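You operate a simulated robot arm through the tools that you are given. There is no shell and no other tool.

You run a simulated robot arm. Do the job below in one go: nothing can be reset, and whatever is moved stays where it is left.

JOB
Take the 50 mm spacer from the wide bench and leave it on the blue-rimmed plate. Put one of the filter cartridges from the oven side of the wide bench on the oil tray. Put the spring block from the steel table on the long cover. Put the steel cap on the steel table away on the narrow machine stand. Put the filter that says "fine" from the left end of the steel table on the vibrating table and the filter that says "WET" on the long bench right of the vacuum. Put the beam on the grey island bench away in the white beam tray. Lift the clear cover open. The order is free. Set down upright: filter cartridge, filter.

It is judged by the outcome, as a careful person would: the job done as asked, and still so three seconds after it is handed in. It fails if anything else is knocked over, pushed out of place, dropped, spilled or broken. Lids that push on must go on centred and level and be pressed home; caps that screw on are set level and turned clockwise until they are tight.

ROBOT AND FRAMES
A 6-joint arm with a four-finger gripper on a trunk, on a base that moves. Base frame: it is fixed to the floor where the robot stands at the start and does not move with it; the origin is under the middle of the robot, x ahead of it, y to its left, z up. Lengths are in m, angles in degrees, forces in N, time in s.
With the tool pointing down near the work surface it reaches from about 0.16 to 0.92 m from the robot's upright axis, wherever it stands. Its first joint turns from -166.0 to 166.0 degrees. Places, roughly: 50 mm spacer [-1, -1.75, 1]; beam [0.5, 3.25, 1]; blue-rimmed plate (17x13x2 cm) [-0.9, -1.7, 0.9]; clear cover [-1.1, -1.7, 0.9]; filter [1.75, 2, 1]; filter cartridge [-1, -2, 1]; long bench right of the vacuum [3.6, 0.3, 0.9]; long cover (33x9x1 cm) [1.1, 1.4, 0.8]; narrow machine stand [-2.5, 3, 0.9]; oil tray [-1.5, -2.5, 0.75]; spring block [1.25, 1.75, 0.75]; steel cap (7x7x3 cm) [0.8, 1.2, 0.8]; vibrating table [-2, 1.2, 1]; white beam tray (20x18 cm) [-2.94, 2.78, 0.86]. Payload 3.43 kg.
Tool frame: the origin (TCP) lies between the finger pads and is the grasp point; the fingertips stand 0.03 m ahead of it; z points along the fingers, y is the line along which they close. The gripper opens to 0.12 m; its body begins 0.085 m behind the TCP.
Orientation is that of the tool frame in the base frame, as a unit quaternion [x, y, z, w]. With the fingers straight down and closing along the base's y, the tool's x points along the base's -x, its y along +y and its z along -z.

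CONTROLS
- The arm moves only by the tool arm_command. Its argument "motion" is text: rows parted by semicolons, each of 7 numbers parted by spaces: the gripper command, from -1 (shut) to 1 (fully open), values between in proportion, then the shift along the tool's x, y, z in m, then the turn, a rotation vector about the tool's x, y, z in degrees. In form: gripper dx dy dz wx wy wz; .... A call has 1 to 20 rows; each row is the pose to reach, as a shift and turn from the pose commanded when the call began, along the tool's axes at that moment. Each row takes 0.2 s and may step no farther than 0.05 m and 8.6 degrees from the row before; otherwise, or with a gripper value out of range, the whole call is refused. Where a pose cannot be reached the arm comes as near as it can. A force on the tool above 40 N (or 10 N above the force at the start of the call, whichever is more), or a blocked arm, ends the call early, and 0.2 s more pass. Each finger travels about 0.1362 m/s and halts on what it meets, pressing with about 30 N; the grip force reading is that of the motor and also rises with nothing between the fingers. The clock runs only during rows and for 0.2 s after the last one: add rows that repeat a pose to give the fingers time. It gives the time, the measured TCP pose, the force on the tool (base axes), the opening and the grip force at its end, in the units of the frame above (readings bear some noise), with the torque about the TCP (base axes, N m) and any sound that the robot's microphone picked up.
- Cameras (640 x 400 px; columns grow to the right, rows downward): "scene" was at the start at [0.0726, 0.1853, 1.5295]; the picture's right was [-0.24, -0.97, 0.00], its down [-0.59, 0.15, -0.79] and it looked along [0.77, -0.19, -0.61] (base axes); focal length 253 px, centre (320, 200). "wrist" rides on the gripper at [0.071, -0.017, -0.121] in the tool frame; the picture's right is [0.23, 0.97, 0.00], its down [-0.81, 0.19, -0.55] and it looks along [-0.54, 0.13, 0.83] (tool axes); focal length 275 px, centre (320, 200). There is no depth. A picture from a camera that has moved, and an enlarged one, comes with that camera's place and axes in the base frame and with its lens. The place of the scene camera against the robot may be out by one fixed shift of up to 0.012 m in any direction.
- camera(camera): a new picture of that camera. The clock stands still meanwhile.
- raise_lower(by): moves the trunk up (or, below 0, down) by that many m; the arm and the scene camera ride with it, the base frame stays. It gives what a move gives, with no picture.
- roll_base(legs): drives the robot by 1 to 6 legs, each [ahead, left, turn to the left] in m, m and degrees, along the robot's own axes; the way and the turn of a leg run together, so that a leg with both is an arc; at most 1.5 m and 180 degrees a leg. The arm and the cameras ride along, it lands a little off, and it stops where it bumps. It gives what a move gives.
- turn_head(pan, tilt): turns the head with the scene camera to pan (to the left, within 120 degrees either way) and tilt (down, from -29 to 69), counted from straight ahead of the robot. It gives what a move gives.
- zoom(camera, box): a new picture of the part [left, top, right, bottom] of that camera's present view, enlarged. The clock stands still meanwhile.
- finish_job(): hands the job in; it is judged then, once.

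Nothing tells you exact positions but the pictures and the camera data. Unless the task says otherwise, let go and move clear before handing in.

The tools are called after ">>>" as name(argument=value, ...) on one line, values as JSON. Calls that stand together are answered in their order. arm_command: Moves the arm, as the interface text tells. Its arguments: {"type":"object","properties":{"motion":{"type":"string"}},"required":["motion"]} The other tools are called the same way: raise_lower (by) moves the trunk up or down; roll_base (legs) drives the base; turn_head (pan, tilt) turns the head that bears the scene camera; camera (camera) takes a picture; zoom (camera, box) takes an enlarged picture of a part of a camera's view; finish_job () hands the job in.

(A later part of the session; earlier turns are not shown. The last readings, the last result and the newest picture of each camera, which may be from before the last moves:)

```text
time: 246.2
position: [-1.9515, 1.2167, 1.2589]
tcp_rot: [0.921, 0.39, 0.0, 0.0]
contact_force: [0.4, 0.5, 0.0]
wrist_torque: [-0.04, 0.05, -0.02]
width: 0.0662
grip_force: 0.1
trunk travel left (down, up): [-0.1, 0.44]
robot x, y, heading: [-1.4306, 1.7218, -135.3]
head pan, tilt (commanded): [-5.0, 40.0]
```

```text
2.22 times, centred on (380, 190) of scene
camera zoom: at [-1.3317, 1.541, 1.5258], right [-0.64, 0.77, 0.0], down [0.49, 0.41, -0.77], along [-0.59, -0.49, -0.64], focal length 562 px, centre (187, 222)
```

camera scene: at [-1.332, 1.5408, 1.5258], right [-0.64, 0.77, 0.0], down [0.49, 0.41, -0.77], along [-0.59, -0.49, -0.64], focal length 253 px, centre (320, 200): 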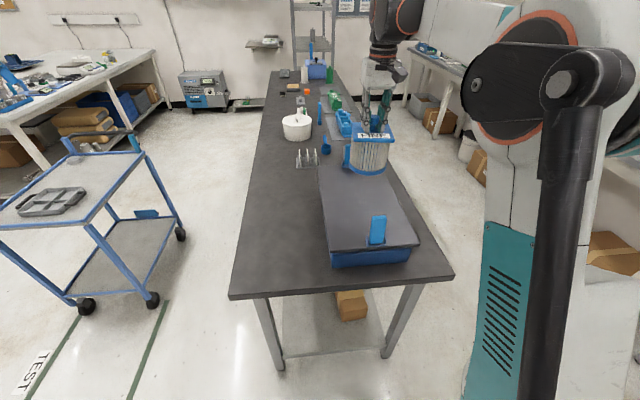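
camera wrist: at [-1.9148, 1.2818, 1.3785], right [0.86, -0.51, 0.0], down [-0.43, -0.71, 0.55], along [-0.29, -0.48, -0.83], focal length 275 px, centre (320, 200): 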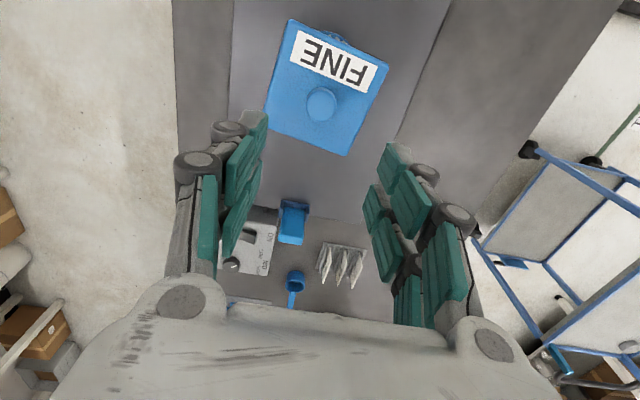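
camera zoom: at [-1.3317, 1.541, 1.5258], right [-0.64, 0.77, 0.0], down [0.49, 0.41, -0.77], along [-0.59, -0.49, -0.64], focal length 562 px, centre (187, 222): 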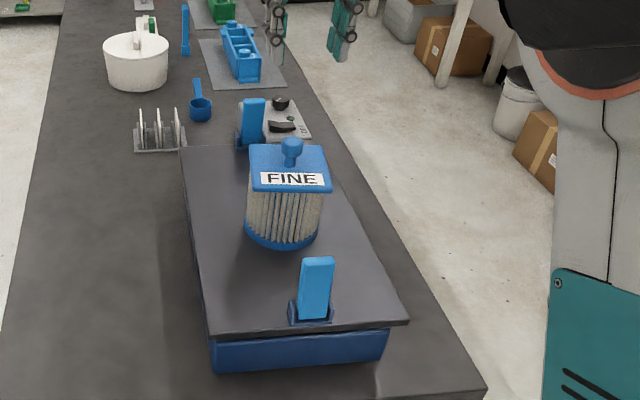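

FINE stands upright on the vibrating table. I'll retract and go back for WET.

>>> arm_command(motion="0.1 0.045 0.015 0 0 0 0; 0.1 0.09 0.03 0 0 0 0; 0.1 0.135 0.045 0 0 0 0; 0.1 0.18 0.06 0 0 0 0; 0.1 0.225 0.075 0 0 0 0; 0.1 0.265 0.09 0 0 0 0; 0.1 0.265 0.09 0 0 0 0")

>>> roll_base(legs=[[-0.34, 0, 0], [0, 1.03, 0], [0, 0, 90]])

>>> turn_head(pan=10, tilt=35)

>>> camera(camera="scene")

```text
time: 247.8
position: [-1.701, 1.3444, 1.2553]
tcp_rot: [0.921, 0.39, -0.001, -0.001]
contact_force: [0.4, 0.2, 0.2]
wrist_torque: [-0.04, 0.03, -0.01]
width: 0.066
grip_force: 0.0
trunk travel left (down, up): [-0.1, 0.44]
robot x, y, heading: [-1.4298, 1.7165, -135.3]
head pan, tilt (commanded): [-5.0, 40.0]
```

```text
time: 258.9
position: [-0.0904, 0.9443, 1.2556]
tcp_rot: [0.371, 0.929, -0.002, 0.001]
contact_force: [0.6, -0.3, -0.7]
wrist_torque: [-0.02, 0.0, 0.01]
width: 0.0659
grip_force: 0.1
trunk travel left (down, up): [-0.1, 0.44]
robot x, y, heading: [-0.4647, 1.2121, -44.4]
head pan, tilt (commanded): [-5.0, 40.0]
```

```text
time: 259.7
position: [-0.09, 0.9445, 1.2561]
tcp_rot: [0.371, 0.929, -0.001, 0.0]
contact_force: [-0.3, -0.1, -0.5]
wrist_torque: [-0.02, -0.01, 0.0]
width: 0.0659
grip_force: 0.1
trunk travel left (down, up): [-0.1, 0.44]
robot x, y, heading: [-0.4659, 1.2151, -44.6]
head pan, tilt (commanded): [10.0, 35.0]
```

```text
taken
camera scene: at [-0.2585, 1.3255, 1.5334], right [-0.57, -0.82, 0.0], down [-0.47, 0.33, -0.82], along [0.67, -0.46, -0.57], focal length 253 px, centre (320, 200)
```

scene: 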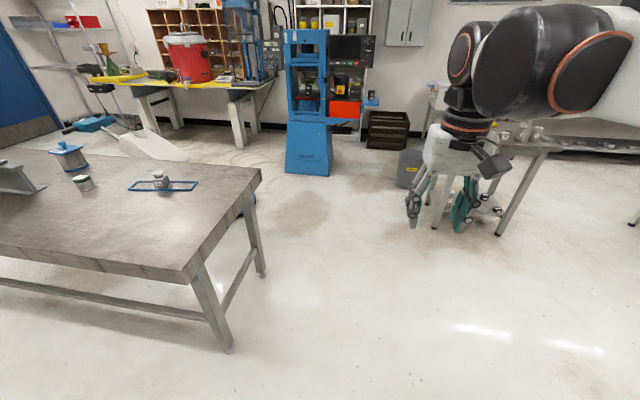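

>>> roll_base(legs=[[0, 1.5, 0], [0, 0.4, 0], [0.3, 0, 0]])

>>> camera(camera="scene")

>>> camera(camera="wrist")

```text
time: 270.8
position: [1.4436, 2.0954, 1.2552]
tcp_rot: [0.367, 0.93, -0.001, 0.0]
contact_force: [-0.4, -0.5, 0.3]
wrist_torque: [0.0, 0.03, 0.02]
width: 0.0658
grip_force: 0.1
trunk travel left (down, up): [-0.1, 0.44]
robot x, y, heading: [1.0682, 2.362, -44.2]
head pan, tilt (commanded): [10.0, 35.0]
```

```text
taken
camera scene: at [1.2727, 2.4754, 1.5333], right [-0.56, -0.83, 0.0], down [-0.47, 0.32, -0.82], along [0.68, -0.46, -0.57], focal length 253 px, centre (320, 200)
```

scene: 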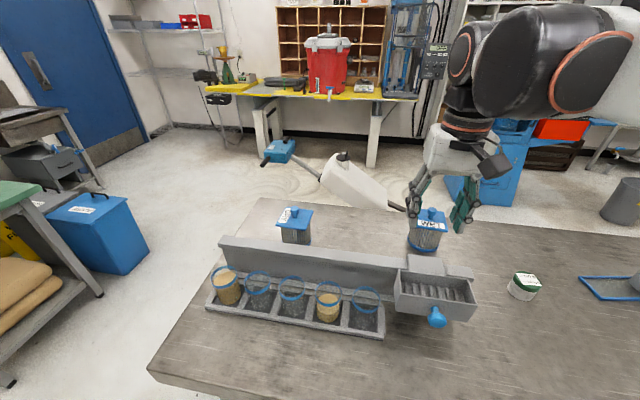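

```text
taken
camera wrist: at [1.3801, 2.1338, 1.3762], right [0.5, 0.87, 0.0], down [0.72, -0.41, 0.55], along [0.48, -0.28, -0.83], focal length 275 px, centre (320, 200)
```

wrist: 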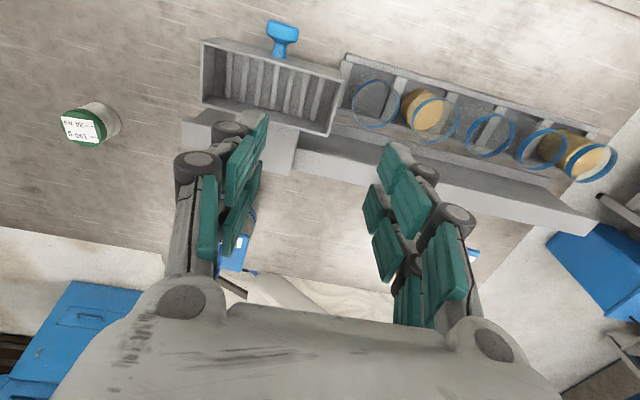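

WET lies forward and to the right. I'll reach over for a close view.

>>> arm_command(motion="0.2 -0.042 -0.016 0 0 0 0; 0.2 -0.084 -0.032 0 0 0 0; 0.2 -0.126 -0.048 0 0 0 0; 0.2 -0.168 -0.064 0 0 0 0; 0.2 -0.21 -0.08 0 0 0 0; 0.2 -0.252 -0.096 0.01 0 0 0; 0.2 -0.277 -0.106 0.04 0 0 0; 0.2 -0.277 -0.106 0.05 0 0 0; 0.2 -0.277 -0.106 0.05 0 0 0")

>>> camera(camera="wrist")

```text
time: 272.8
position: [1.5728, 1.8293, 1.206]
tcp_rot: [0.369, 0.93, -0.002, 0.001]
contact_force: [0.8, 0.2, 0.6]
wrist_torque: [0.0, 0.02, 0.0]
width: 0.072
grip_force: 0.1
trunk travel left (down, up): [-0.1, 0.44]
robot x, y, heading: [1.0692, 2.3602, -43.9]
head pan, tilt (commanded): [10.0, 35.0]
```

```text
taken
camera wrist: at [1.5088, 1.8671, 1.3259], right [0.5, 0.87, 0.0], down [0.72, -0.41, 0.55], along [0.48, -0.28, -0.83], focal length 275 px, centre (320, 200)
```

wrist: 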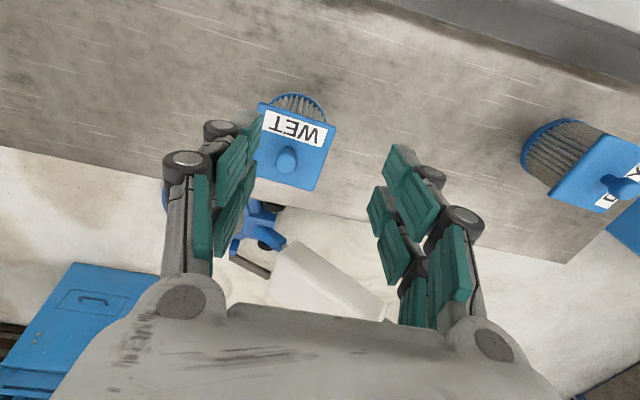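

The WET knob is near (1.626, 1.747). Moving over it and checking.

>>> arm_command(motion="0.2 -0.045 -0.011 0 0 0 0; 0.2 -0.0954 -0.0231 0 0 0 0; 0.2 -0.0954 -0.0231 0.045 0 0 0; 0.2 -0.0954 -0.0231 0.09 0 0 0; 0.2 -0.0954 -0.0231 0.115 0 0 0; 0.2 -0.0954 -0.0231 0.115 0 0 0")

>>> camera(camera="wrist")

```text
refused: row 2 steps farther than a row can; nothing moved
```

```text
taken
camera wrist: at [1.5088, 1.8671, 1.3259], right [0.5, 0.87, 0.0], down [0.72, -0.41, 0.55], along [0.48, -0.28, -0.83], focal length 275 px, centre (320, 200)
```

wrist: 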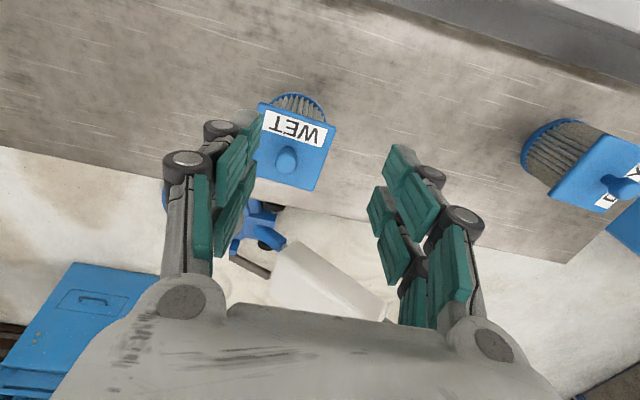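

>>> arm_command(motion="0.2 -0.033 -0.008 0 0 0 0; 0.2 -0.066 -0.016 0 0 0 0; 0.2 -0.0954 -0.0231 0 0 0 0; 0.2 -0.0954 -0.0231 0.04 0 0 0; 0.2 -0.0954 -0.0231 0.08 0 0 0; 0.2 -0.0954 -0.0231 0.115 0 0 0; 0.2 -0.0954 -0.0231 0.115 0 0 0")

>>> camera(camera="wrist")

```text
time: 274.4
position: [1.6259, 1.744, 1.0904]
tcp_rot: [0.369, 0.93, 0.0, 0.001]
contact_force: [0.3, -0.4, 0.2]
wrist_torque: [0.03, 0.02, -0.01]
width: 0.0718
grip_force: 0.1
trunk travel left (down, up): [-0.1, 0.44]
robot x, y, heading: [1.0669, 2.3619, -44.0]
head pan, tilt (commanded): [10.0, 35.0]
```

```text
taken
camera wrist: at [1.5632, 1.7834, 1.2108], right [0.5, 0.87, 0.0], down [0.72, -0.41, 0.55], along [0.48, -0.28, -0.83], focal length 275 px, centre (320, 200)
```

wrist: 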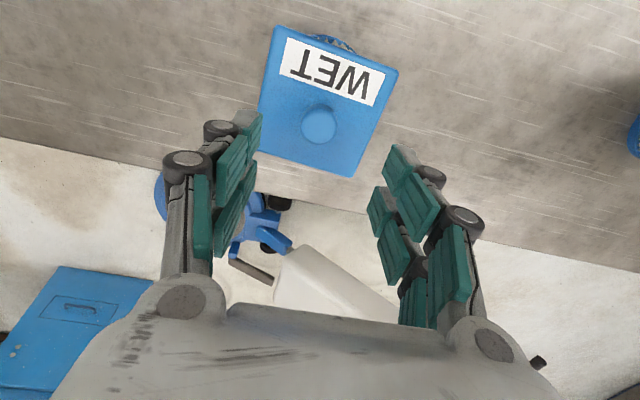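

Aligned as before. Descending, gripping and lifting a little.

>>> arm_command(motion="0.2 0 0 0.045 0 0 0; 0.2 0 0 0.085 0 0 0; 0.2 0 0 0.105 0 0 0; 0.2 0 0 0.105 0 0 0; -0.3 0 0 0.105 0 0 0; -1 0 0 0.105 0 0 0; -1 0 0 0.105 0 0 0; -1 0 0 0.105 0 0 0")

>>> arm_command(motion="-1 0 0 -0.01 0 0 0; -1 0 0 -0.03 0 0 0; -1 0 0 -0.06 0 0 0; -1 0 0 -0.1 0 0 0; -1 0 0 -0.1 0 0 0")

>>> camera(camera="wrist")

>>> camera(camera="scene")

```text
time: 276.2
position: [1.6265, 1.7447, 0.986]
tcp_rot: [0.368, 0.93, -0.002, 0.001]
contact_force: [-1.4, -0.1, -0.4]
wrist_torque: [-0.05, 0.02, 0.0]
width: 0.0277
grip_force: 30.2
trunk travel left (down, up): [-0.1, 0.44]
robot x, y, heading: [1.0648, 2.3636, -44.3]
head pan, tilt (commanded): [10.0, 35.0]
```

```text
time: 277.4
position: [1.6283, 1.7448, 1.0883]
tcp_rot: [0.368, 0.93, -0.001, 0.0]
contact_force: [-0.4, -0.3, -2.8]
wrist_torque: [-0.02, -0.01, 0.02]
width: 0.0277
grip_force: 30.0
trunk travel left (down, up): [-0.1, 0.44]
robot x, y, heading: [1.067, 2.3595, -44.4]
head pan, tilt (commanded): [10.0, 35.0]
```

```text
taken
camera wrist: at [1.5644, 1.7838, 1.2079], right [0.5, 0.87, 0.0], down [0.72, -0.41, 0.55], along [0.48, -0.28, -0.83], focal length 275 px, centre (320, 200)
```

wrist: 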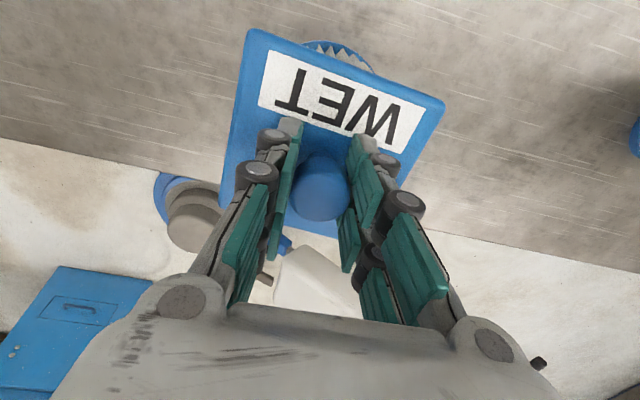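

```text
taken
camera scene: at [1.2726, 2.4754, 1.5333], right [-0.56, -0.83, 0.0], down [-0.47, 0.32, -0.82], along [0.68, -0.46, -0.57], focal length 253 px, centre (320, 200)
```

scene: 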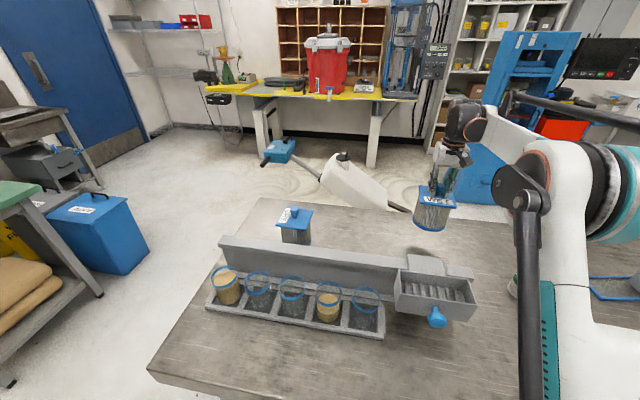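

WET is held. Before driving, I'll zoom in on the bench with the red vacuum and the area right of it.

>>> zoom(camera="scene", box=[190, 0, 440, 180])

>>> zoom(camera="scene", box=[290, 20, 450, 120])

```text
2.22 times, centred on (315, 90) of scene
camera zoom: at [1.2726, 2.4754, 1.5333], right [-0.56, -0.83, 0.0], down [-0.47, 0.32, -0.82], along [0.68, -0.46, -0.57], focal length 562 px, centre (331, 444)
```

zoom: 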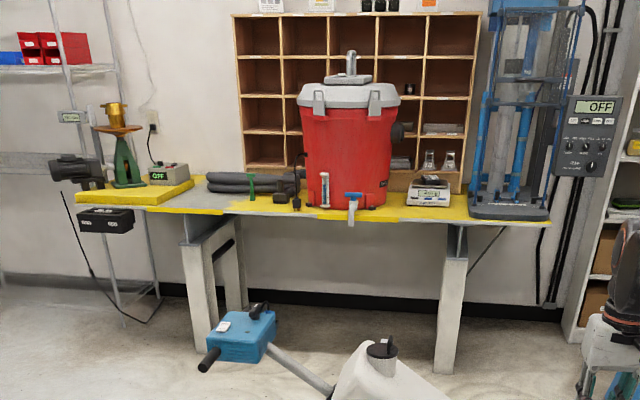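

```text
4.00 times, centred on (370, 70) of scene
camera zoom: at [1.2726, 2.4754, 1.5333], right [-0.56, -0.83, 0.0], down [-0.47, 0.32, -0.82], along [0.68, -0.46, -0.57], focal length 1011 px, centre (120, 720)
```

zoom: 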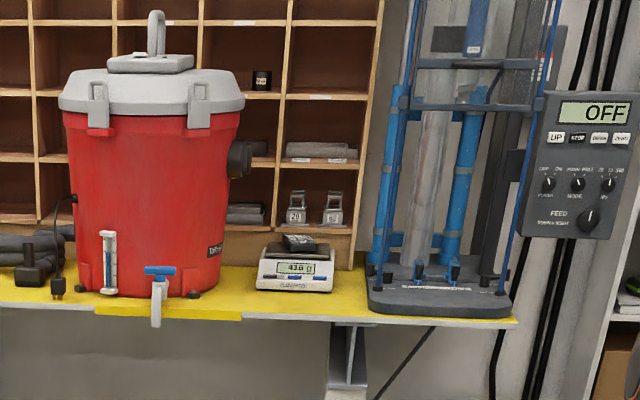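

WET will go on the free strip in front of the small scale, right of the red vacuum, near (3.46, 0.38). The polisher blocks the direct way, so I'll go round the far end of the steel table with the arm pulled in.

>>> arm_command(motion="-1 0 0 -0.04 0 0 0; -1 0 0 -0.08 0 0 0; -1 0 0 -0.12 0 0 0; -1 0 0 -0.16 0 0 0; -1 0.04 0.005 -0.16 0 0 0; -1 0.08 0.01 -0.16 0 0 0; -1 0.12 0.015 -0.16 0 0 0; -1 0.16 0.02 -0.16 0 0 0; -1 0.2 0.025 -0.16 0 0 0; -1 0.24 0.03 -0.16 0 0 0; -1 0.28 0.035 -0.16 0 0 0; -1 0.32 0.04 -0.16 0 0 0; -1 0.36 0.045 -0.16 0 0 0; -1 0.4 0.05 -0.16 0 0 0; -1 0.44 0.055 -0.16 0 0 0; -1 0.47 0.057 -0.16 0 0 0; -1 0.47 0.057 -0.16 0 0 0")

>>> roll_base(legs=[[-0.26, 0, -0.5], [0, 1.3, 0]])

>>> camera(camera="scene")

```text
time: 281.0
position: [1.3234, 2.1102, 1.2461]
tcp_rot: [0.368, 0.93, -0.002, 0.002]
contact_force: [0.1, -0.1, -3.1]
wrist_torque: [-0.01, -0.01, 0.02]
width: 0.0276
grip_force: 30.0
trunk travel left (down, up): [-0.1, 0.44]
robot x, y, heading: [1.0663, 2.3604, -44.4]
head pan, tilt (commanded): [10.0, 35.0]
```

```text
time: 288.9
position: [2.0485, 3.2175, 1.245]
tcp_rot: [0.368, 0.93, -0.001, 0.0]
contact_force: [0.1, 0.2, -2.9]
wrist_torque: [0.01, 0.0, -0.02]
width: 0.0277
grip_force: 29.4
trunk travel left (down, up): [-0.1, 0.44]
robot x, y, heading: [1.7897, 3.4679, -44.2]
head pan, tilt (commanded): [10.0, 35.0]
```

```text
taken
camera scene: at [1.9988, 3.5822, 1.5334], right [-0.56, -0.83, 0.0], down [-0.47, 0.32, -0.82], along [0.68, -0.46, -0.57], focal length 253 px, centre (320, 200)
```

scene: 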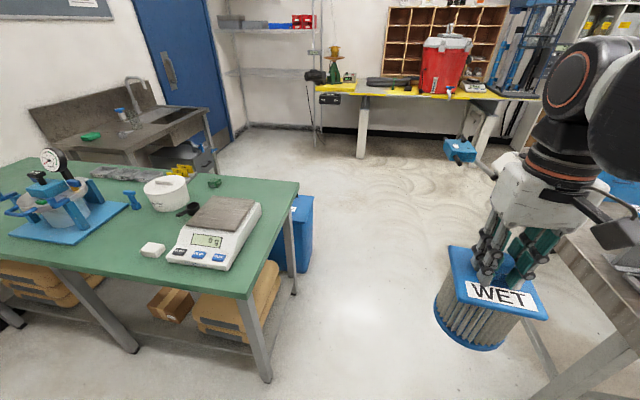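

The lane past the green table is clear. I'll drive ahead along it.

>>> roll_base(legs=[[1.3, 0.07, -0.6]])

>>> camera(camera="scene")

```text
time: 295.6
position: [3.0332, 2.3146, 1.245]
tcp_rot: [0.381, 0.925, -0.001, 0.0]
contact_force: [0.4, -1.2, -3.2]
wrist_torque: [0.01, -0.03, 0.0]
width: 0.0275
grip_force: 30.2
trunk travel left (down, up): [-0.1, 0.44]
robot x, y, heading: [2.7826, 2.5727, -45.9]
head pan, tilt (commanded): [10.0, 35.0]
```

```text
taken
camera scene: at [2.994, 2.6823, 1.5334], right [-0.59, -0.81, 0.0], down [-0.46, 0.34, -0.82], along [0.66, -0.48, -0.57], focal length 253 px, centre (320, 200)
```

scene: 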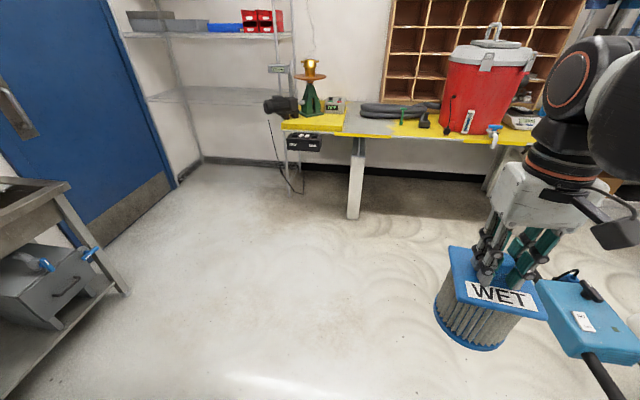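

>>> roll_base(legs=[[1.32, 0.04, 0.9]])

>>> turn_head(pan=-30, tilt=30)

>>> camera(camera="scene")

```text
time: 302.2
position: [3.9863, 1.429, 1.2466]
tcp_rot: [0.368, 0.93, -0.002, 0.0]
contact_force: [0.1, -0.2, -2.3]
wrist_torque: [-0.02, 0.01, 0.03]
width: 0.0275
grip_force: 30.2
trunk travel left (down, up): [-0.1, 0.44]
robot x, y, heading: [3.7287, 1.678, -44.3]
head pan, tilt (commanded): [10.0, 35.0]
```

```text
time: 303.2
position: [3.9854, 1.4294, 1.2459]
tcp_rot: [0.37, 0.929, -0.001, 0.001]
contact_force: [-1.1, 0.1, -2.6]
wrist_torque: [0.0, 0.01, 0.01]
width: 0.0276
grip_force: 29.8
trunk travel left (down, up): [-0.1, 0.44]
robot x, y, heading: [3.7325, 1.6849, -44.3]
head pan, tilt (commanded): [-30.0, 30.0]
```

```text
taken
camera scene: at [3.8882, 1.7579, 1.5412], right [-0.96, -0.27, 0.0], down [-0.14, 0.48, -0.87], along [0.23, -0.83, -0.5], focal length 253 px, centre (320, 200)
```

scene: 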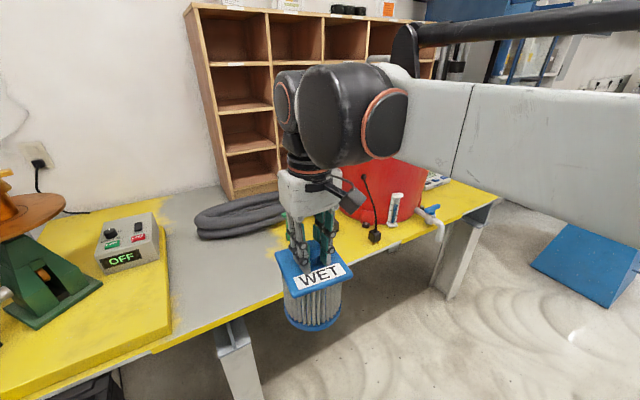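

The bench edge is at u ≈ -2.04 ahead of me. I'll check the polisher on the right before sliding along the bench.

>>> turn_head(pan=-85, tilt=40)

>>> camera(camera="scene")

>>> turn_head(pan=-115, tilt=40)

>>> camera(camera="scene")

```text
time: 304.5
position: [3.9869, 1.429, 1.2447]
tcp_rot: [0.369, 0.929, -0.001, 0.001]
contact_force: [0.5, -0.1, -2.6]
wrist_torque: [-0.03, -0.02, 0.01]
width: 0.0277
grip_force: 29.3
trunk travel left (down, up): [-0.1, 0.44]
robot x, y, heading: [3.7284, 1.6825, -44.4]
head pan, tilt (commanded): [-85.0, 40.0]
```

```text
taken
camera scene: at [3.8099, 1.7792, 1.5258], right [-0.77, 0.63, 0.0], down [0.41, 0.5, -0.77], along [-0.49, -0.59, -0.64], focal length 253 px, centre (320, 200)
```

scene: 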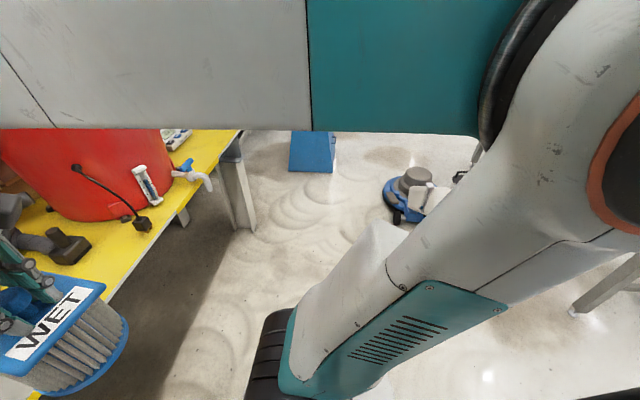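

```text
time: 305.4
position: [3.9862, 1.4286, 1.2447]
tcp_rot: [0.369, 0.929, -0.001, 0.001]
contact_force: [0.1, 0.6, -2.9]
wrist_torque: [0.02, -0.01, 0.02]
width: 0.0279
grip_force: 29.7
trunk travel left (down, up): [-0.1, 0.44]
robot x, y, heading: [3.7309, 1.6807, -44.5]
head pan, tilt (commanded): [-115.0, 40.0]
```

```text
taken
camera scene: at [3.7842, 1.8149, 1.5258], right [-0.35, 0.94, 0.0], down [0.6, 0.23, -0.77], along [-0.72, -0.27, -0.64], focal length 253 px, centre (320, 200)
```

scene: 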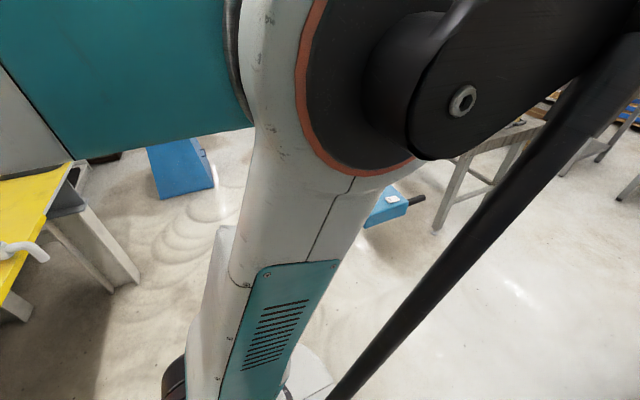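

The corridor between the polisher and the bench is clear. Sliding along the bench to the right of the vacuum.

>>> roll_base(legs=[[0.12, 0, 0], [0, -0.6, 0]])

>>> turn_head(pan=-20, tilt=30)

>>> camera(camera="scene")

```text
time: 309.7
position: [3.6502, 0.9152, 1.2451]
tcp_rot: [0.37, 0.929, 0.0, 0.002]
contact_force: [0.0, 0.7, -3.8]
wrist_torque: [0.0, -0.01, -0.03]
width: 0.0277
grip_force: 29.8
trunk travel left (down, up): [-0.1, 0.44]
robot x, y, heading: [3.394, 1.1672, -44.3]
head pan, tilt (commanded): [-115.0, 40.0]
```

```text
time: 311.4
position: [3.6498, 0.9151, 1.2453]
tcp_rot: [0.369, 0.929, -0.001, 0.001]
contact_force: [0.7, 0.0, -2.7]
wrist_torque: [-0.01, 0.01, 0.01]
width: 0.0275
grip_force: 30.0
trunk travel left (down, up): [-0.1, 0.44]
robot x, y, heading: [3.3969, 1.1661, -44.4]
head pan, tilt (commanded): [-20.0, 30.0]
```

```text
taken
camera scene: at [3.5672, 1.2493, 1.5412], right [-0.9, -0.43, 0.0], down [-0.22, 0.45, -0.87], along [0.37, -0.78, -0.5], focal length 253 px, centre (320, 200)
```

scene: 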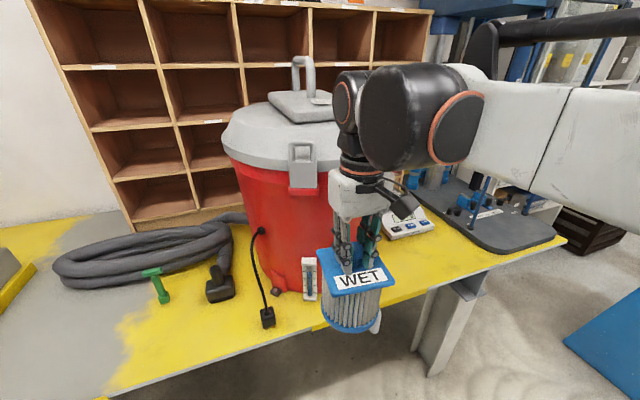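

The red tank with the hose is the vacuum, and the clear yellow strip right of it is visible past the filter. Continuing right.

>>> roll_base(legs=[[0, -0.5, -0.5]])

>>> turn_head(pan=10, tilt=35)

>>> camera(camera="scene")

>>> camera(camera="wrist")

```text
time: 314.3
position: [3.3004, 0.5607, 1.2453]
tcp_rot: [0.373, 0.928, -0.001, 0.001]
contact_force: [-0.2, 0.0, -3.5]
wrist_torque: [0.01, -0.04, 0.04]
width: 0.0275
grip_force: 30.1
trunk travel left (down, up): [-0.1, 0.44]
robot x, y, heading: [3.0474, 0.8084, -45.2]
head pan, tilt (commanded): [-20.0, 30.0]
```

```text
time: 315.2
position: [3.2993, 0.5598, 1.2455]
tcp_rot: [0.372, 0.928, -0.001, 0.001]
contact_force: [-0.2, 0.1, -3.2]
wrist_torque: [0.02, 0.01, -0.01]
width: 0.0277
grip_force: 30.0
trunk travel left (down, up): [-0.1, 0.44]
robot x, y, heading: [3.0484, 0.8137, -44.6]
head pan, tilt (commanded): [10.0, 35.0]
```

```text
taken
camera scene: at [3.2537, 0.9262, 1.5334], right [-0.57, -0.82, 0.0], down [-0.47, 0.33, -0.82], along [0.67, -0.47, -0.57], focal length 253 px, centre (320, 200)
```

scene: 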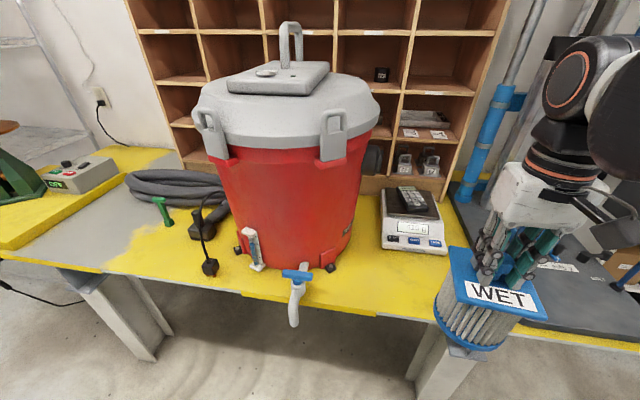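

```text
taken
camera wrist: at [3.2369, 0.5993, 1.3655], right [0.51, 0.86, 0.0], down [0.72, -0.42, 0.55], along [0.48, -0.28, -0.83], focal length 275 px, centre (320, 200)
```

wrist: 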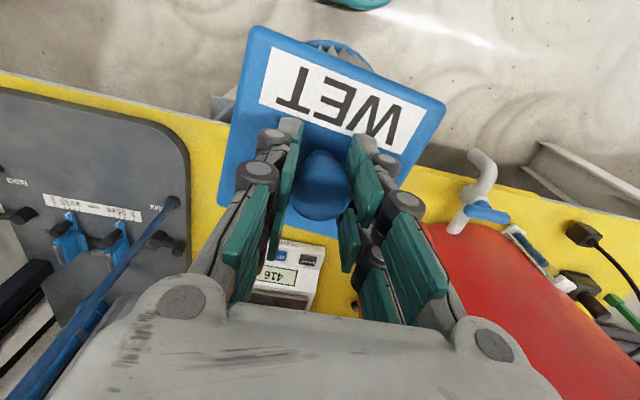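

The free strip lies between the machine plate, the scale and the vacuum, with its centre near (3.461, 0.414). Extending the filter over it.

>>> arm_command(motion="-1 -0.0435 0.001 0 0 0 0; -1 -0.087 0.003 0 0 0 0; -1 -0.1305 0.004 0 0 0 0; -1 -0.174 0.005 0 0 0 0; -1 -0.2176 0.0063 0 0 0 0; -1 -0.2176 0.0063 0.04 0 0 0; -1 -0.2176 0.0063 0.08 0 0 0; -1 -0.2176 0.0063 0.12 0 0 0; -1 -0.2176 0.0063 0.15 0 0 0; -1 -0.2176 0.0063 0.15 0 0 0")

>>> camera(camera="wrist")

>>> zoom(camera="scene", box=[280, 150, 560, 350])

```text
time: 317.4
position: [3.4616, 0.4124, 1.0946]
tcp_rot: [0.373, 0.928, -0.002, 0.0]
contact_force: [0.4, -0.1, -2.7]
wrist_torque: [-0.01, 0.01, 0.01]
width: 0.0275
grip_force: 30.4
trunk travel left (down, up): [-0.1, 0.44]
robot x, y, heading: [3.0484, 0.8113, -45.1]
head pan, tilt (commanded): [10.0, 35.0]
```

```text
taken
camera wrist: at [3.3983, 0.4517, 1.2158], right [0.51, 0.86, 0.0], down [0.72, -0.42, 0.55], along [0.48, -0.28, -0.83], focal length 275 px, centre (320, 200)
```

wrist: 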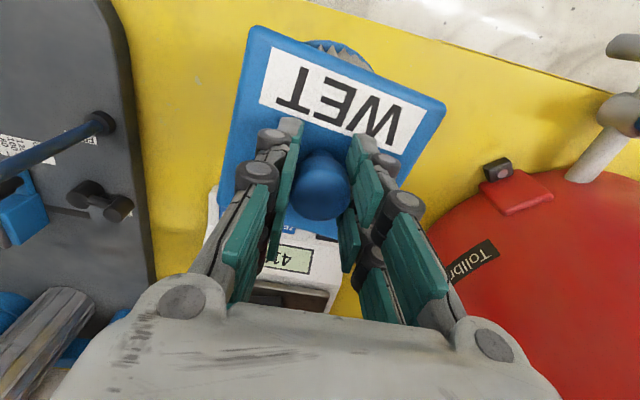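

```text
2.00 times, centred on (420, 250) of scene
camera zoom: at [3.2542, 0.926, 1.5334], right [-0.57, -0.82, 0.0], down [-0.47, 0.33, -0.82], along [0.67, -0.47, -0.57], focal length 505 px, centre (120, 100)
```

zoom: 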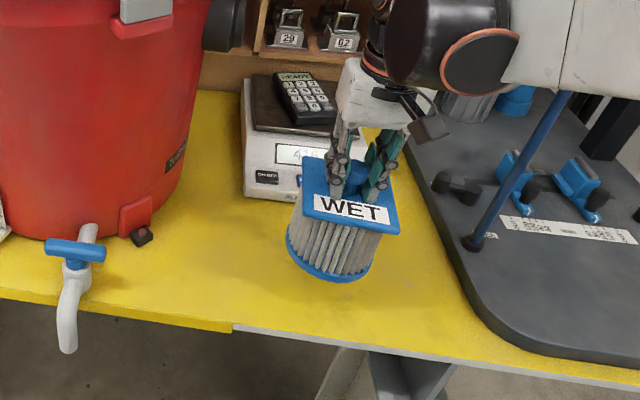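

Lowering gently to contact.

>>> arm_command(motion="-1 0 0 0.02 0 0 0; -1 0 0 0.04 0 0 0; -1 0 0 0.05 0 0 0; -1 0 0 0.05 0 0 0")

>>> arm_command(motion="-1 0 0 0.004 0 0 0; -1 0 0 0.008 0 0 0; -1 0 0 0.008 0 0 0")

>>> zoom(camera="scene", box=[380, 200, 520, 300])

```text
time: 318.4
position: [3.4614, 0.4125, 1.0454]
tcp_rot: [0.373, 0.928, -0.002, 0.0]
contact_force: [-0.7, 0.0, -2.8]
wrist_torque: [-0.01, -0.03, -0.03]
width: 0.0278
grip_force: 30.0
trunk travel left (down, up): [-0.1, 0.44]
robot x, y, heading: [3.0459, 0.8156, -44.8]
head pan, tilt (commanded): [10.0, 35.0]
```

```text
time: 319.2
position: [3.4618, 0.4128, 1.037]
tcp_rot: [0.373, 0.928, -0.001, 0.0]
contact_force: [-0.8, -0.7, -3.1]
wrist_torque: [0.01, 0.02, 0.0]
width: 0.0276
grip_force: 30.0
trunk travel left (down, up): [-0.1, 0.44]
robot x, y, heading: [3.0491, 0.8146, -44.8]
head pan, tilt (commanded): [10.0, 35.0]
```

```text
4.00 times, centred on (450, 250) of scene
camera zoom: at [3.254, 0.9261, 1.5334], right [-0.57, -0.82, 0.0], down [-0.47, 0.33, -0.82], along [0.67, -0.47, -0.57], focal length 1011 px, centre (-200, 0)
```

zoom: 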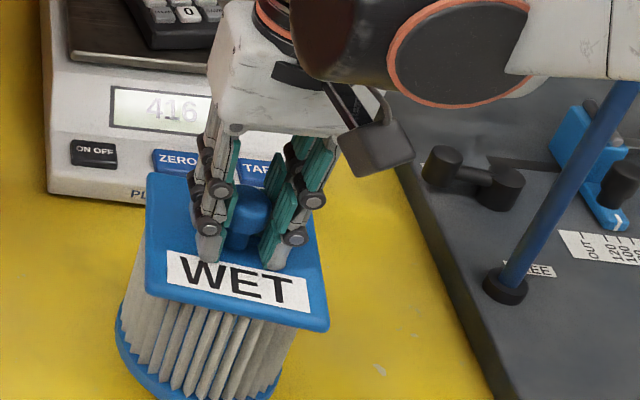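

>>> arm_command(motion="-1 0 0 0.004 0 0 0; -1 0 0 0.004 0 0 0")

>>> arm_command(motion="-1 0 0 0.003 0 0 0; -1 0 0 0.003 0 0 0")

```text
time: 319.8
position: [3.4614, 0.4136, 1.0341]
tcp_rot: [0.373, 0.928, -0.001, 0.0]
contact_force: [-0.6, 0.8, -2.4]
wrist_torque: [0.0, 0.0, 0.01]
width: 0.0276
grip_force: 30.1
trunk travel left (down, up): [-0.1, 0.44]
robot x, y, heading: [3.0461, 0.8173, -44.5]
head pan, tilt (commanded): [10.0, 35.0]
```

```text
time: 320.4
position: [3.4616, 0.4133, 1.0303]
tcp_rot: [0.373, 0.928, -0.001, 0.001]
contact_force: [-0.7, -0.3, -3.7]
wrist_torque: [0.02, 0.02, -0.03]
width: 0.0276
grip_force: 30.3
trunk travel left (down, up): [-0.1, 0.44]
robot x, y, heading: [3.0477, 0.8134, -44.6]
head pan, tilt (commanded): [10.0, 35.0]
```

>>> arm_command(motion="-1 0 0 0.003 0 0 0; -1 0 0 0.003 0 0 0")

>>> arm_command(motion="-1 0 0 0.002 0 0 0; -1 0 0 0.002 0 0 0")

```text
time: 321.0
position: [3.4614, 0.4121, 1.027]
tcp_rot: [0.373, 0.928, -0.001, 0.0]
contact_force: [0.7, 0.2, -4.0]
wrist_torque: [-0.01, -0.03, 0.0]
width: 0.0278
grip_force: 29.6
trunk travel left (down, up): [-0.1, 0.44]
robot x, y, heading: [3.0473, 0.8115, -44.7]
head pan, tilt (commanded): [10.0, 35.0]
```

```text
time: 321.6
position: [3.4618, 0.4116, 1.0271]
tcp_rot: [0.373, 0.928, -0.001, 0.0]
contact_force: [0.8, 0.1, -3.4]
wrist_torque: [0.02, 0.02, -0.01]
width: 0.0277
grip_force: 30.6
trunk travel left (down, up): [-0.1, 0.44]
robot x, y, heading: [3.0463, 0.8174, -44.7]
head pan, tilt (commanded): [10.0, 35.0]
```

>>> arm_command(motion="-1 0 0 0.002 0 0 0; -1 0 0 0.002 0 0 0")

>>> arm_command(motion="-1 0 0 0.002 0 0 0; -1 0 0 0.002 0 0 0")

```text
time: 322.2
position: [3.461, 0.4121, 1.0249]
tcp_rot: [0.374, 0.928, -0.002, 0.001]
contact_force: [-0.3, 0.1, -3.8]
wrist_torque: [0.02, 0.01, -0.02]
width: 0.0276
grip_force: 30.3
trunk travel left (down, up): [-0.1, 0.44]
robot x, y, heading: [3.0475, 0.8183, -44.7]
head pan, tilt (commanded): [10.0, 35.0]
```

```text
time: 322.8
position: [3.4607, 0.4129, 1.0209]
tcp_rot: [0.374, 0.928, -0.001, 0.001]
contact_force: [-0.8, -0.2, -3.7]
wrist_torque: [0.02, 0.02, -0.02]
width: 0.0274
grip_force: 30.8
trunk travel left (down, up): [-0.1, 0.44]
robot x, y, heading: [3.048, 0.8131, -44.7]
head pan, tilt (commanded): [10.0, 35.0]
```

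>>> arm_command(motion="-1 0 0 0.003 0 0 0; -1 0 0 0.003 0 0 0")

>>> arm_command(motion="-1 0 0 0.003 0 0 0; -1 0 0 0.003 0 0 0")

>>> zoom(camera="scene", box=[380, 220, 520, 320])

```text
time: 323.4
position: [3.4599, 0.4134, 1.0181]
tcp_rot: [0.373, 0.928, -0.002, 0.0]
contact_force: [0.2, 0.2, -2.9]
wrist_torque: [0.03, -0.02, 0.0]
width: 0.0276
grip_force: 30.2
trunk travel left (down, up): [-0.1, 0.44]
robot x, y, heading: [3.0484, 0.8148, -44.7]
head pan, tilt (commanded): [10.0, 35.0]
```

```text
time: 324.0
position: [3.4617, 0.4132, 1.0145]
tcp_rot: [0.373, 0.928, -0.001, 0.001]
contact_force: [-0.6, 0.3, -3.0]
wrist_torque: [0.0, -0.01, 0.03]
width: 0.0276
grip_force: 29.7
trunk travel left (down, up): [-0.1, 0.44]
robot x, y, heading: [3.0468, 0.8141, -44.8]
head pan, tilt (commanded): [10.0, 35.0]
```

```text
4.00 times, centred on (450, 270) of scene
camera zoom: at [3.254, 0.9261, 1.5334], right [-0.57, -0.82, 0.0], down [-0.47, 0.33, -0.82], along [0.67, -0.47, -0.57], focal length 1011 px, centre (-200, -80)
```

zoom: 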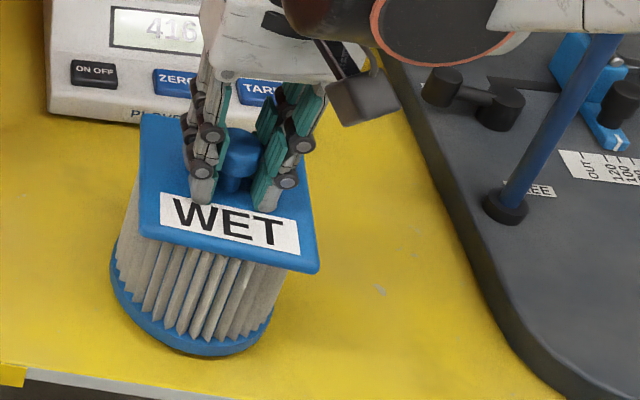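

>>> arm_command(motion="-1 0 0 0.003 0 0 0; -1 0 0 0.003 0 0 0")

>>> arm_command(motion="-1 0 0 0.003 0 0 0; -1 0 0 0.003 0 0 0")

>>> arm_command(motion="-1 0 0 0.002 0 0 0; -1 0 0 0.002 0 0 0")

```text
time: 324.6
position: [3.4624, 0.4136, 1.0131]
tcp_rot: [0.374, 0.928, -0.001, 0.0]
contact_force: [-0.3, 0.8, -3.0]
wrist_torque: [-0.03, -0.02, -0.03]
width: 0.028
grip_force: 30.0
trunk travel left (down, up): [-0.1, 0.44]
robot x, y, heading: [3.0459, 0.8157, -44.8]
head pan, tilt (commanded): [10.0, 35.0]
```

```text
time: 325.2
position: [3.4621, 0.4119, 1.009]
tcp_rot: [0.374, 0.928, -0.001, 0.0]
contact_force: [0.5, -0.1, -2.6]
wrist_torque: [0.01, 0.01, 0.01]
width: 0.0276
grip_force: 30.0
trunk travel left (down, up): [-0.1, 0.44]
robot x, y, heading: [3.0493, 0.8156, -45.4]
head pan, tilt (commanded): [10.0, 35.0]
```

```text
time: 325.8
position: [3.4616, 0.4131, 1.0067]
tcp_rot: [0.373, 0.928, -0.001, 0.001]
contact_force: [0.8, -0.1, -3.2]
wrist_torque: [-0.02, 0.01, 0.0]
width: 0.0278
grip_force: 30.2
trunk travel left (down, up): [-0.1, 0.44]
robot x, y, heading: [3.0458, 0.8172, -44.9]
head pan, tilt (commanded): [10.0, 35.0]
```

>>> arm_command(motion="-1 0 0 0.003 0 0 0; -1 0 0 0.003 0 0 0")

>>> arm_command(motion="-1 0 0 0.003 0 0 0; -1 0 0 0.003 0 0 0")

>>> arm_command(motion="-1 0 0 0.002 0 0 0; -1 0 0 0.002 0 0 0")

```text
time: 326.4
position: [3.4603, 0.4138, 1.006]
tcp_rot: [0.373, 0.928, -0.001, 0.001]
contact_force: [5.2, -7.7, 32.5]
wrist_torque: [0.17, 0.15, -0.01]
width: 0.0282
grip_force: 29.5
trunk travel left (down, up): [-0.1, 0.44]
robot x, y, heading: [3.0452, 0.811, -44.9]
head pan, tilt (commanded): [10.0, 35.0]
```

```text
time: 326.8
position: [3.461, 0.4154, 1.0056]
tcp_rot: [0.373, 0.928, -0.001, 0.002]
contact_force: [-0.9, -0.3, 25.3]
wrist_torque: [0.36, 0.21, -0.02]
width: 0.0279
grip_force: 30.0
trunk travel left (down, up): [-0.1, 0.44]
robot x, y, heading: [3.051, 0.8127, -44.9]
head pan, tilt (commanded): [10.0, 35.0]
stopped in row 1: the force on the tool passed its limit at 52 N (the readings are from after the stop); the commanded pose is now the measured one
```

```text
time: 327.1
position: [3.4615, 0.4136, 1.0053]
tcp_rot: [0.373, 0.928, -0.001, 0.003]
contact_force: [-1.7, 1.5, 25.2]
wrist_torque: [0.29, 0.12, 0.01]
width: 0.028
grip_force: 29.5
trunk travel left (down, up): [-0.1, 0.44]
robot x, y, heading: [3.0484, 0.8115, -44.8]
head pan, tilt (commanded): [10.0, 35.0]
stopped in row 1: the force on the tool passed its limit at 45 N (the readings are from after the stop); the commanded pose is now the measured one
```

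Contact at z ≈ 1.006. I'll ease off the pressure.

>>> arm_command(motion="-1 0 0 -0.0015 0 0 0; -1 0 0 -0.0015 0 0 0")

```text
time: 327.7
position: [3.4617, 0.413, 1.0064]
tcp_rot: [0.373, 0.928, -0.001, 0.002]
contact_force: [-2.7, 3.8, 9.3]
wrist_torque: [0.09, -0.04, 0.01]
width: 0.0279
grip_force: 30.4
trunk travel left (down, up): [-0.1, 0.44]
robot x, y, heading: [3.0471, 0.8154, -44.8]
head pan, tilt (commanded): [10.0, 35.0]
```

>>> arm_command(motion="-1 0 0 -0.0005 0 0 0; -0.2 0 0 -0.0005 0 0 0; 0.1 0 0 -0.0005 0 0 0; 0.1 0 0 -0.0005 0 0 0; 0.1 0 0 -0.03 0 0 0; 0.1 0 0 -0.07 0 0 0; 0.1 0 0 -0.12 0 0 0; 0.1 0 0 -0.16 0 0 0; 0.1 0 0 -0.2 0 0 0; 0.1 0 0 -0.24 0 0 0; 0.1 0 0 -0.24 0 0 0")

>>> camera(camera="wrist")

>>> camera(camera="scene")

```text
time: 330.1
position: [3.4624, 0.4146, 1.2444]
tcp_rot: [0.373, 0.928, -0.001, 0.001]
contact_force: [0.4, 0.0, -0.5]
wrist_torque: [-0.01, -0.03, -0.02]
width: 0.0661
grip_force: 0.1
trunk travel left (down, up): [-0.1, 0.44]
robot x, y, heading: [3.0486, 0.8152, -44.8]
head pan, tilt (commanded): [10.0, 35.0]
```

```text
taken
camera wrist: at [3.3983, 0.4546, 1.3663], right [0.51, 0.86, 0.0], down [0.72, -0.42, 0.56], along [0.48, -0.28, -0.83], focal length 275 px, centre (320, 200)
```

wrist: 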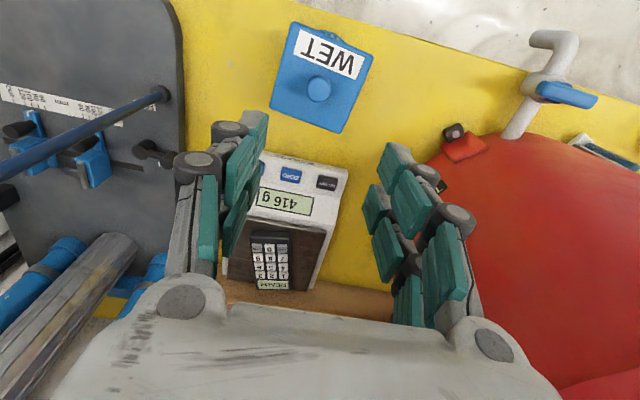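

```text
taken
camera scene: at [3.2537, 0.9263, 1.5334], right [-0.57, -0.82, 0.0], down [-0.47, 0.33, -0.82], along [0.67, -0.47, -0.57], focal length 253 px, centre (320, 200)
```

scene: 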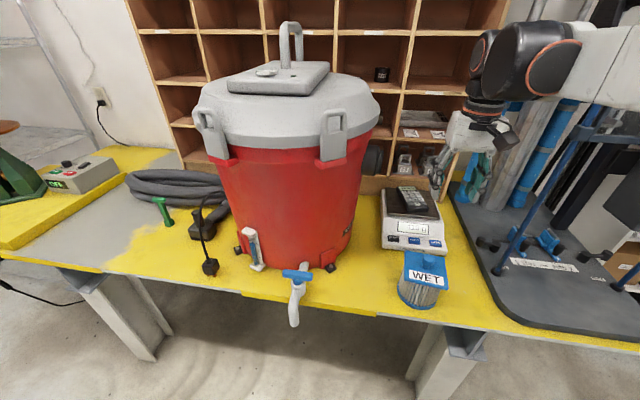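

WET stands upright on the bench to the right of the vacuum. I'll retract the arm and look along the corridor for the way out.

>>> arm_command(motion="0.1 0.045 0 0 0 0 0; 0.1 0.09 0 0 0 0 0; 0.1 0.135 0 0 0 0 0; 0.1 0.18 0 0 0 0 0; 0.1 0.217 0 0 0 0 0; 0.1 0.217 0 0 0 0 0")

>>> turn_head(pan=-95, tilt=30)

>>> camera(camera="scene")

>>> turn_head(pan=-118, tilt=30)

>>> camera(camera="scene")

```text
time: 331.5
position: [3.3043, 0.5653, 1.2473]
tcp_rot: [0.373, 0.928, -0.002, 0.002]
contact_force: [-0.1, 0.7, 0.4]
wrist_torque: [-0.04, -0.04, 0.01]
width: 0.066
grip_force: 0.0
trunk travel left (down, up): [-0.1, 0.44]
robot x, y, heading: [3.0453, 0.8166, -44.7]
head pan, tilt (commanded): [10.0, 35.0]
```

```text
time: 333.3
position: [3.3049, 0.5644, 1.2474]
tcp_rot: [0.372, 0.928, -0.002, 0.001]
contact_force: [-0.8, 0.1, -0.2]
wrist_torque: [0.01, 0.02, 0.0]
width: 0.0659
grip_force: 0.1
trunk travel left (down, up): [-0.1, 0.44]
robot x, y, heading: [3.0491, 0.8152, -44.9]
head pan, tilt (commanded): [-95.0, 30.0]
```

```text
taken
camera scene: at [3.1124, 0.9181, 1.5412], right [-0.65, 0.76, 0.0], down [0.38, 0.32, -0.87], along [-0.66, -0.56, -0.5], focal length 253 px, centre (320, 200)
```

scene: 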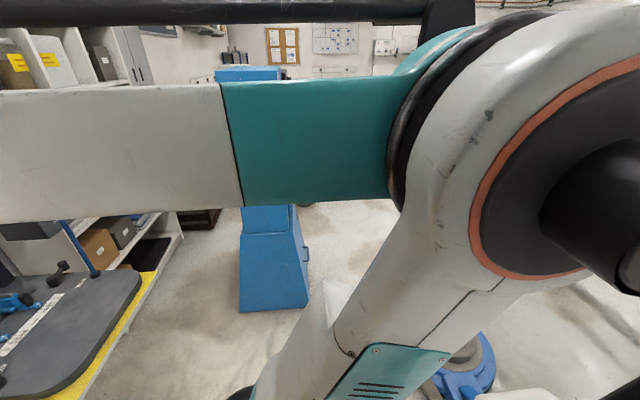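

```text
time: 334.2
position: [3.3053, 0.5649, 1.2478]
tcp_rot: [0.372, 0.928, -0.001, 0.001]
contact_force: [0.4, 0.2, -0.9]
wrist_torque: [0.0, -0.04, 0.02]
width: 0.0661
grip_force: 0.1
trunk travel left (down, up): [-0.1, 0.44]
robot x, y, heading: [3.043, 0.8178, -45.1]
head pan, tilt (commanded): [-118.0, 30.0]
```

```text
taken
camera scene: at [3.0951, 0.9497, 1.5412], right [-0.3, 0.95, 0.0], down [0.48, 0.15, -0.87], along [-0.83, -0.26, -0.5], focal length 253 px, centre (320, 200)
```

scene: 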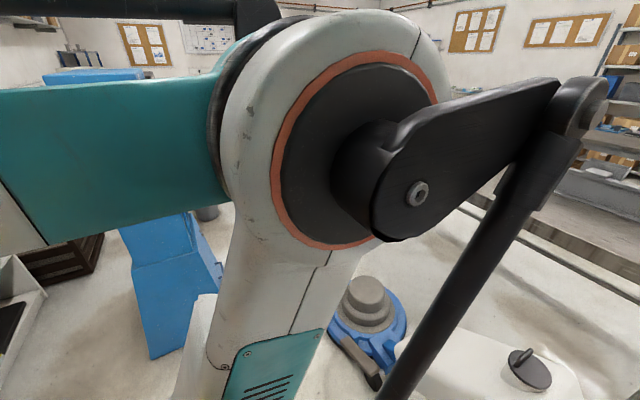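

The gap past the polisher and press is tight, so I'll take the known clear route back round the table to the open area.

>>> roll_base(legs=[[0, 1.08, 0]])

>>> turn_head(pan=10, tilt=35)

>>> camera(camera="scene")

```text
time: 339.7
position: [4.0664, 1.3129, 1.2479]
tcp_rot: [0.384, 0.923, -0.002, 0.002]
contact_force: [-0.4, -0.4, -0.4]
wrist_torque: [-0.01, -0.01, 0.03]
width: 0.0659
grip_force: 0.0
trunk travel left (down, up): [-0.1, 0.44]
robot x, y, heading: [3.815, 1.5695, -46.2]
head pan, tilt (commanded): [-118.0, 30.0]
```

```text
time: 341.8
position: [4.0657, 1.3126, 1.2468]
tcp_rot: [0.384, 0.923, -0.001, 0.001]
contact_force: [-0.6, -0.6, -0.9]
wrist_torque: [0.04, 0.01, -0.01]
width: 0.0659
grip_force: 0.1
trunk travel left (down, up): [-0.1, 0.44]
robot x, y, heading: [3.8105, 1.5692, -46.0]
head pan, tilt (commanded): [10.0, 35.0]
```

```text
taken
camera scene: at [4.0233, 1.676, 1.5334], right [-0.59, -0.81, 0.0], down [-0.46, 0.34, -0.82], along [0.66, -0.48, -0.57], focal length 253 px, centre (320, 200)
```

scene: 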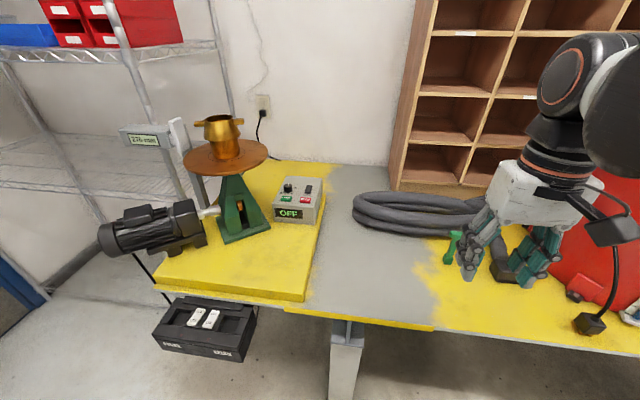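

>>> roll_base(legs=[[-1.4, -0.02, 1], [-1.37, 0, 0]])

>>> roll_base(legs=[[0, -1.5, 0]])

```text
time: 355.3
position: [2.0657, 3.2402, 1.2478]
tcp_rot: [0.367, 0.93, -0.002, 0.001]
contact_force: [-0.2, 0.2, -0.3]
wrist_torque: [0.01, 0.0, -0.03]
width: 0.0659
grip_force: 0.0
trunk travel left (down, up): [-0.1, 0.44]
robot x, y, heading: [1.8019, 3.4899, -44.2]
head pan, tilt (commanded): [10.0, 35.0]
```

```text
time: 362.7
position: [1.0221, 2.1638, 1.2465]
tcp_rot: [0.368, 0.93, -0.001, 0.002]
contact_force: [0.6, 0.3, 0.4]
wrist_torque: [0.02, 0.02, 0.01]
width: 0.0661
grip_force: 0.1
trunk travel left (down, up): [-0.1, 0.44]
robot x, y, heading: [0.7585, 2.41, -44.4]
head pan, tilt (commanded): [10.0, 35.0]
```

I'll continue out of the aisle, cross the open floor and turn to face the wide bench.

>>> roll_base(legs=[[0, -1.5, 0], [1.2, 0, 0], [0, 0, -90]])

>>> camera(camera="scene")

```text
time: 379.7
position: [0.3277, 0.2273, 1.2472]
tcp_rot: [0.921, 0.389, -0.002, -0.001]
contact_force: [0.0, 0.6, -0.2]
wrist_torque: [-0.01, -0.02, 0.02]
width: 0.0661
grip_force: 0.0
trunk travel left (down, up): [-0.1, 0.44]
robot x, y, heading: [0.5813, 0.4825, -135.0]
head pan, tilt (commanded): [10.0, 35.0]
```

```text
taken
camera scene: at [0.6928, 0.2901, 1.5334], right [-0.82, 0.58, 0.0], down [0.33, 0.47, -0.82], along [-0.47, -0.67, -0.57], focal length 253 px, centre (320, 200)
```

scene: 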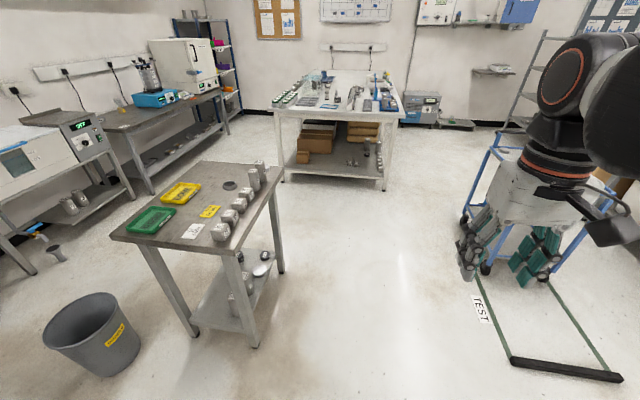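

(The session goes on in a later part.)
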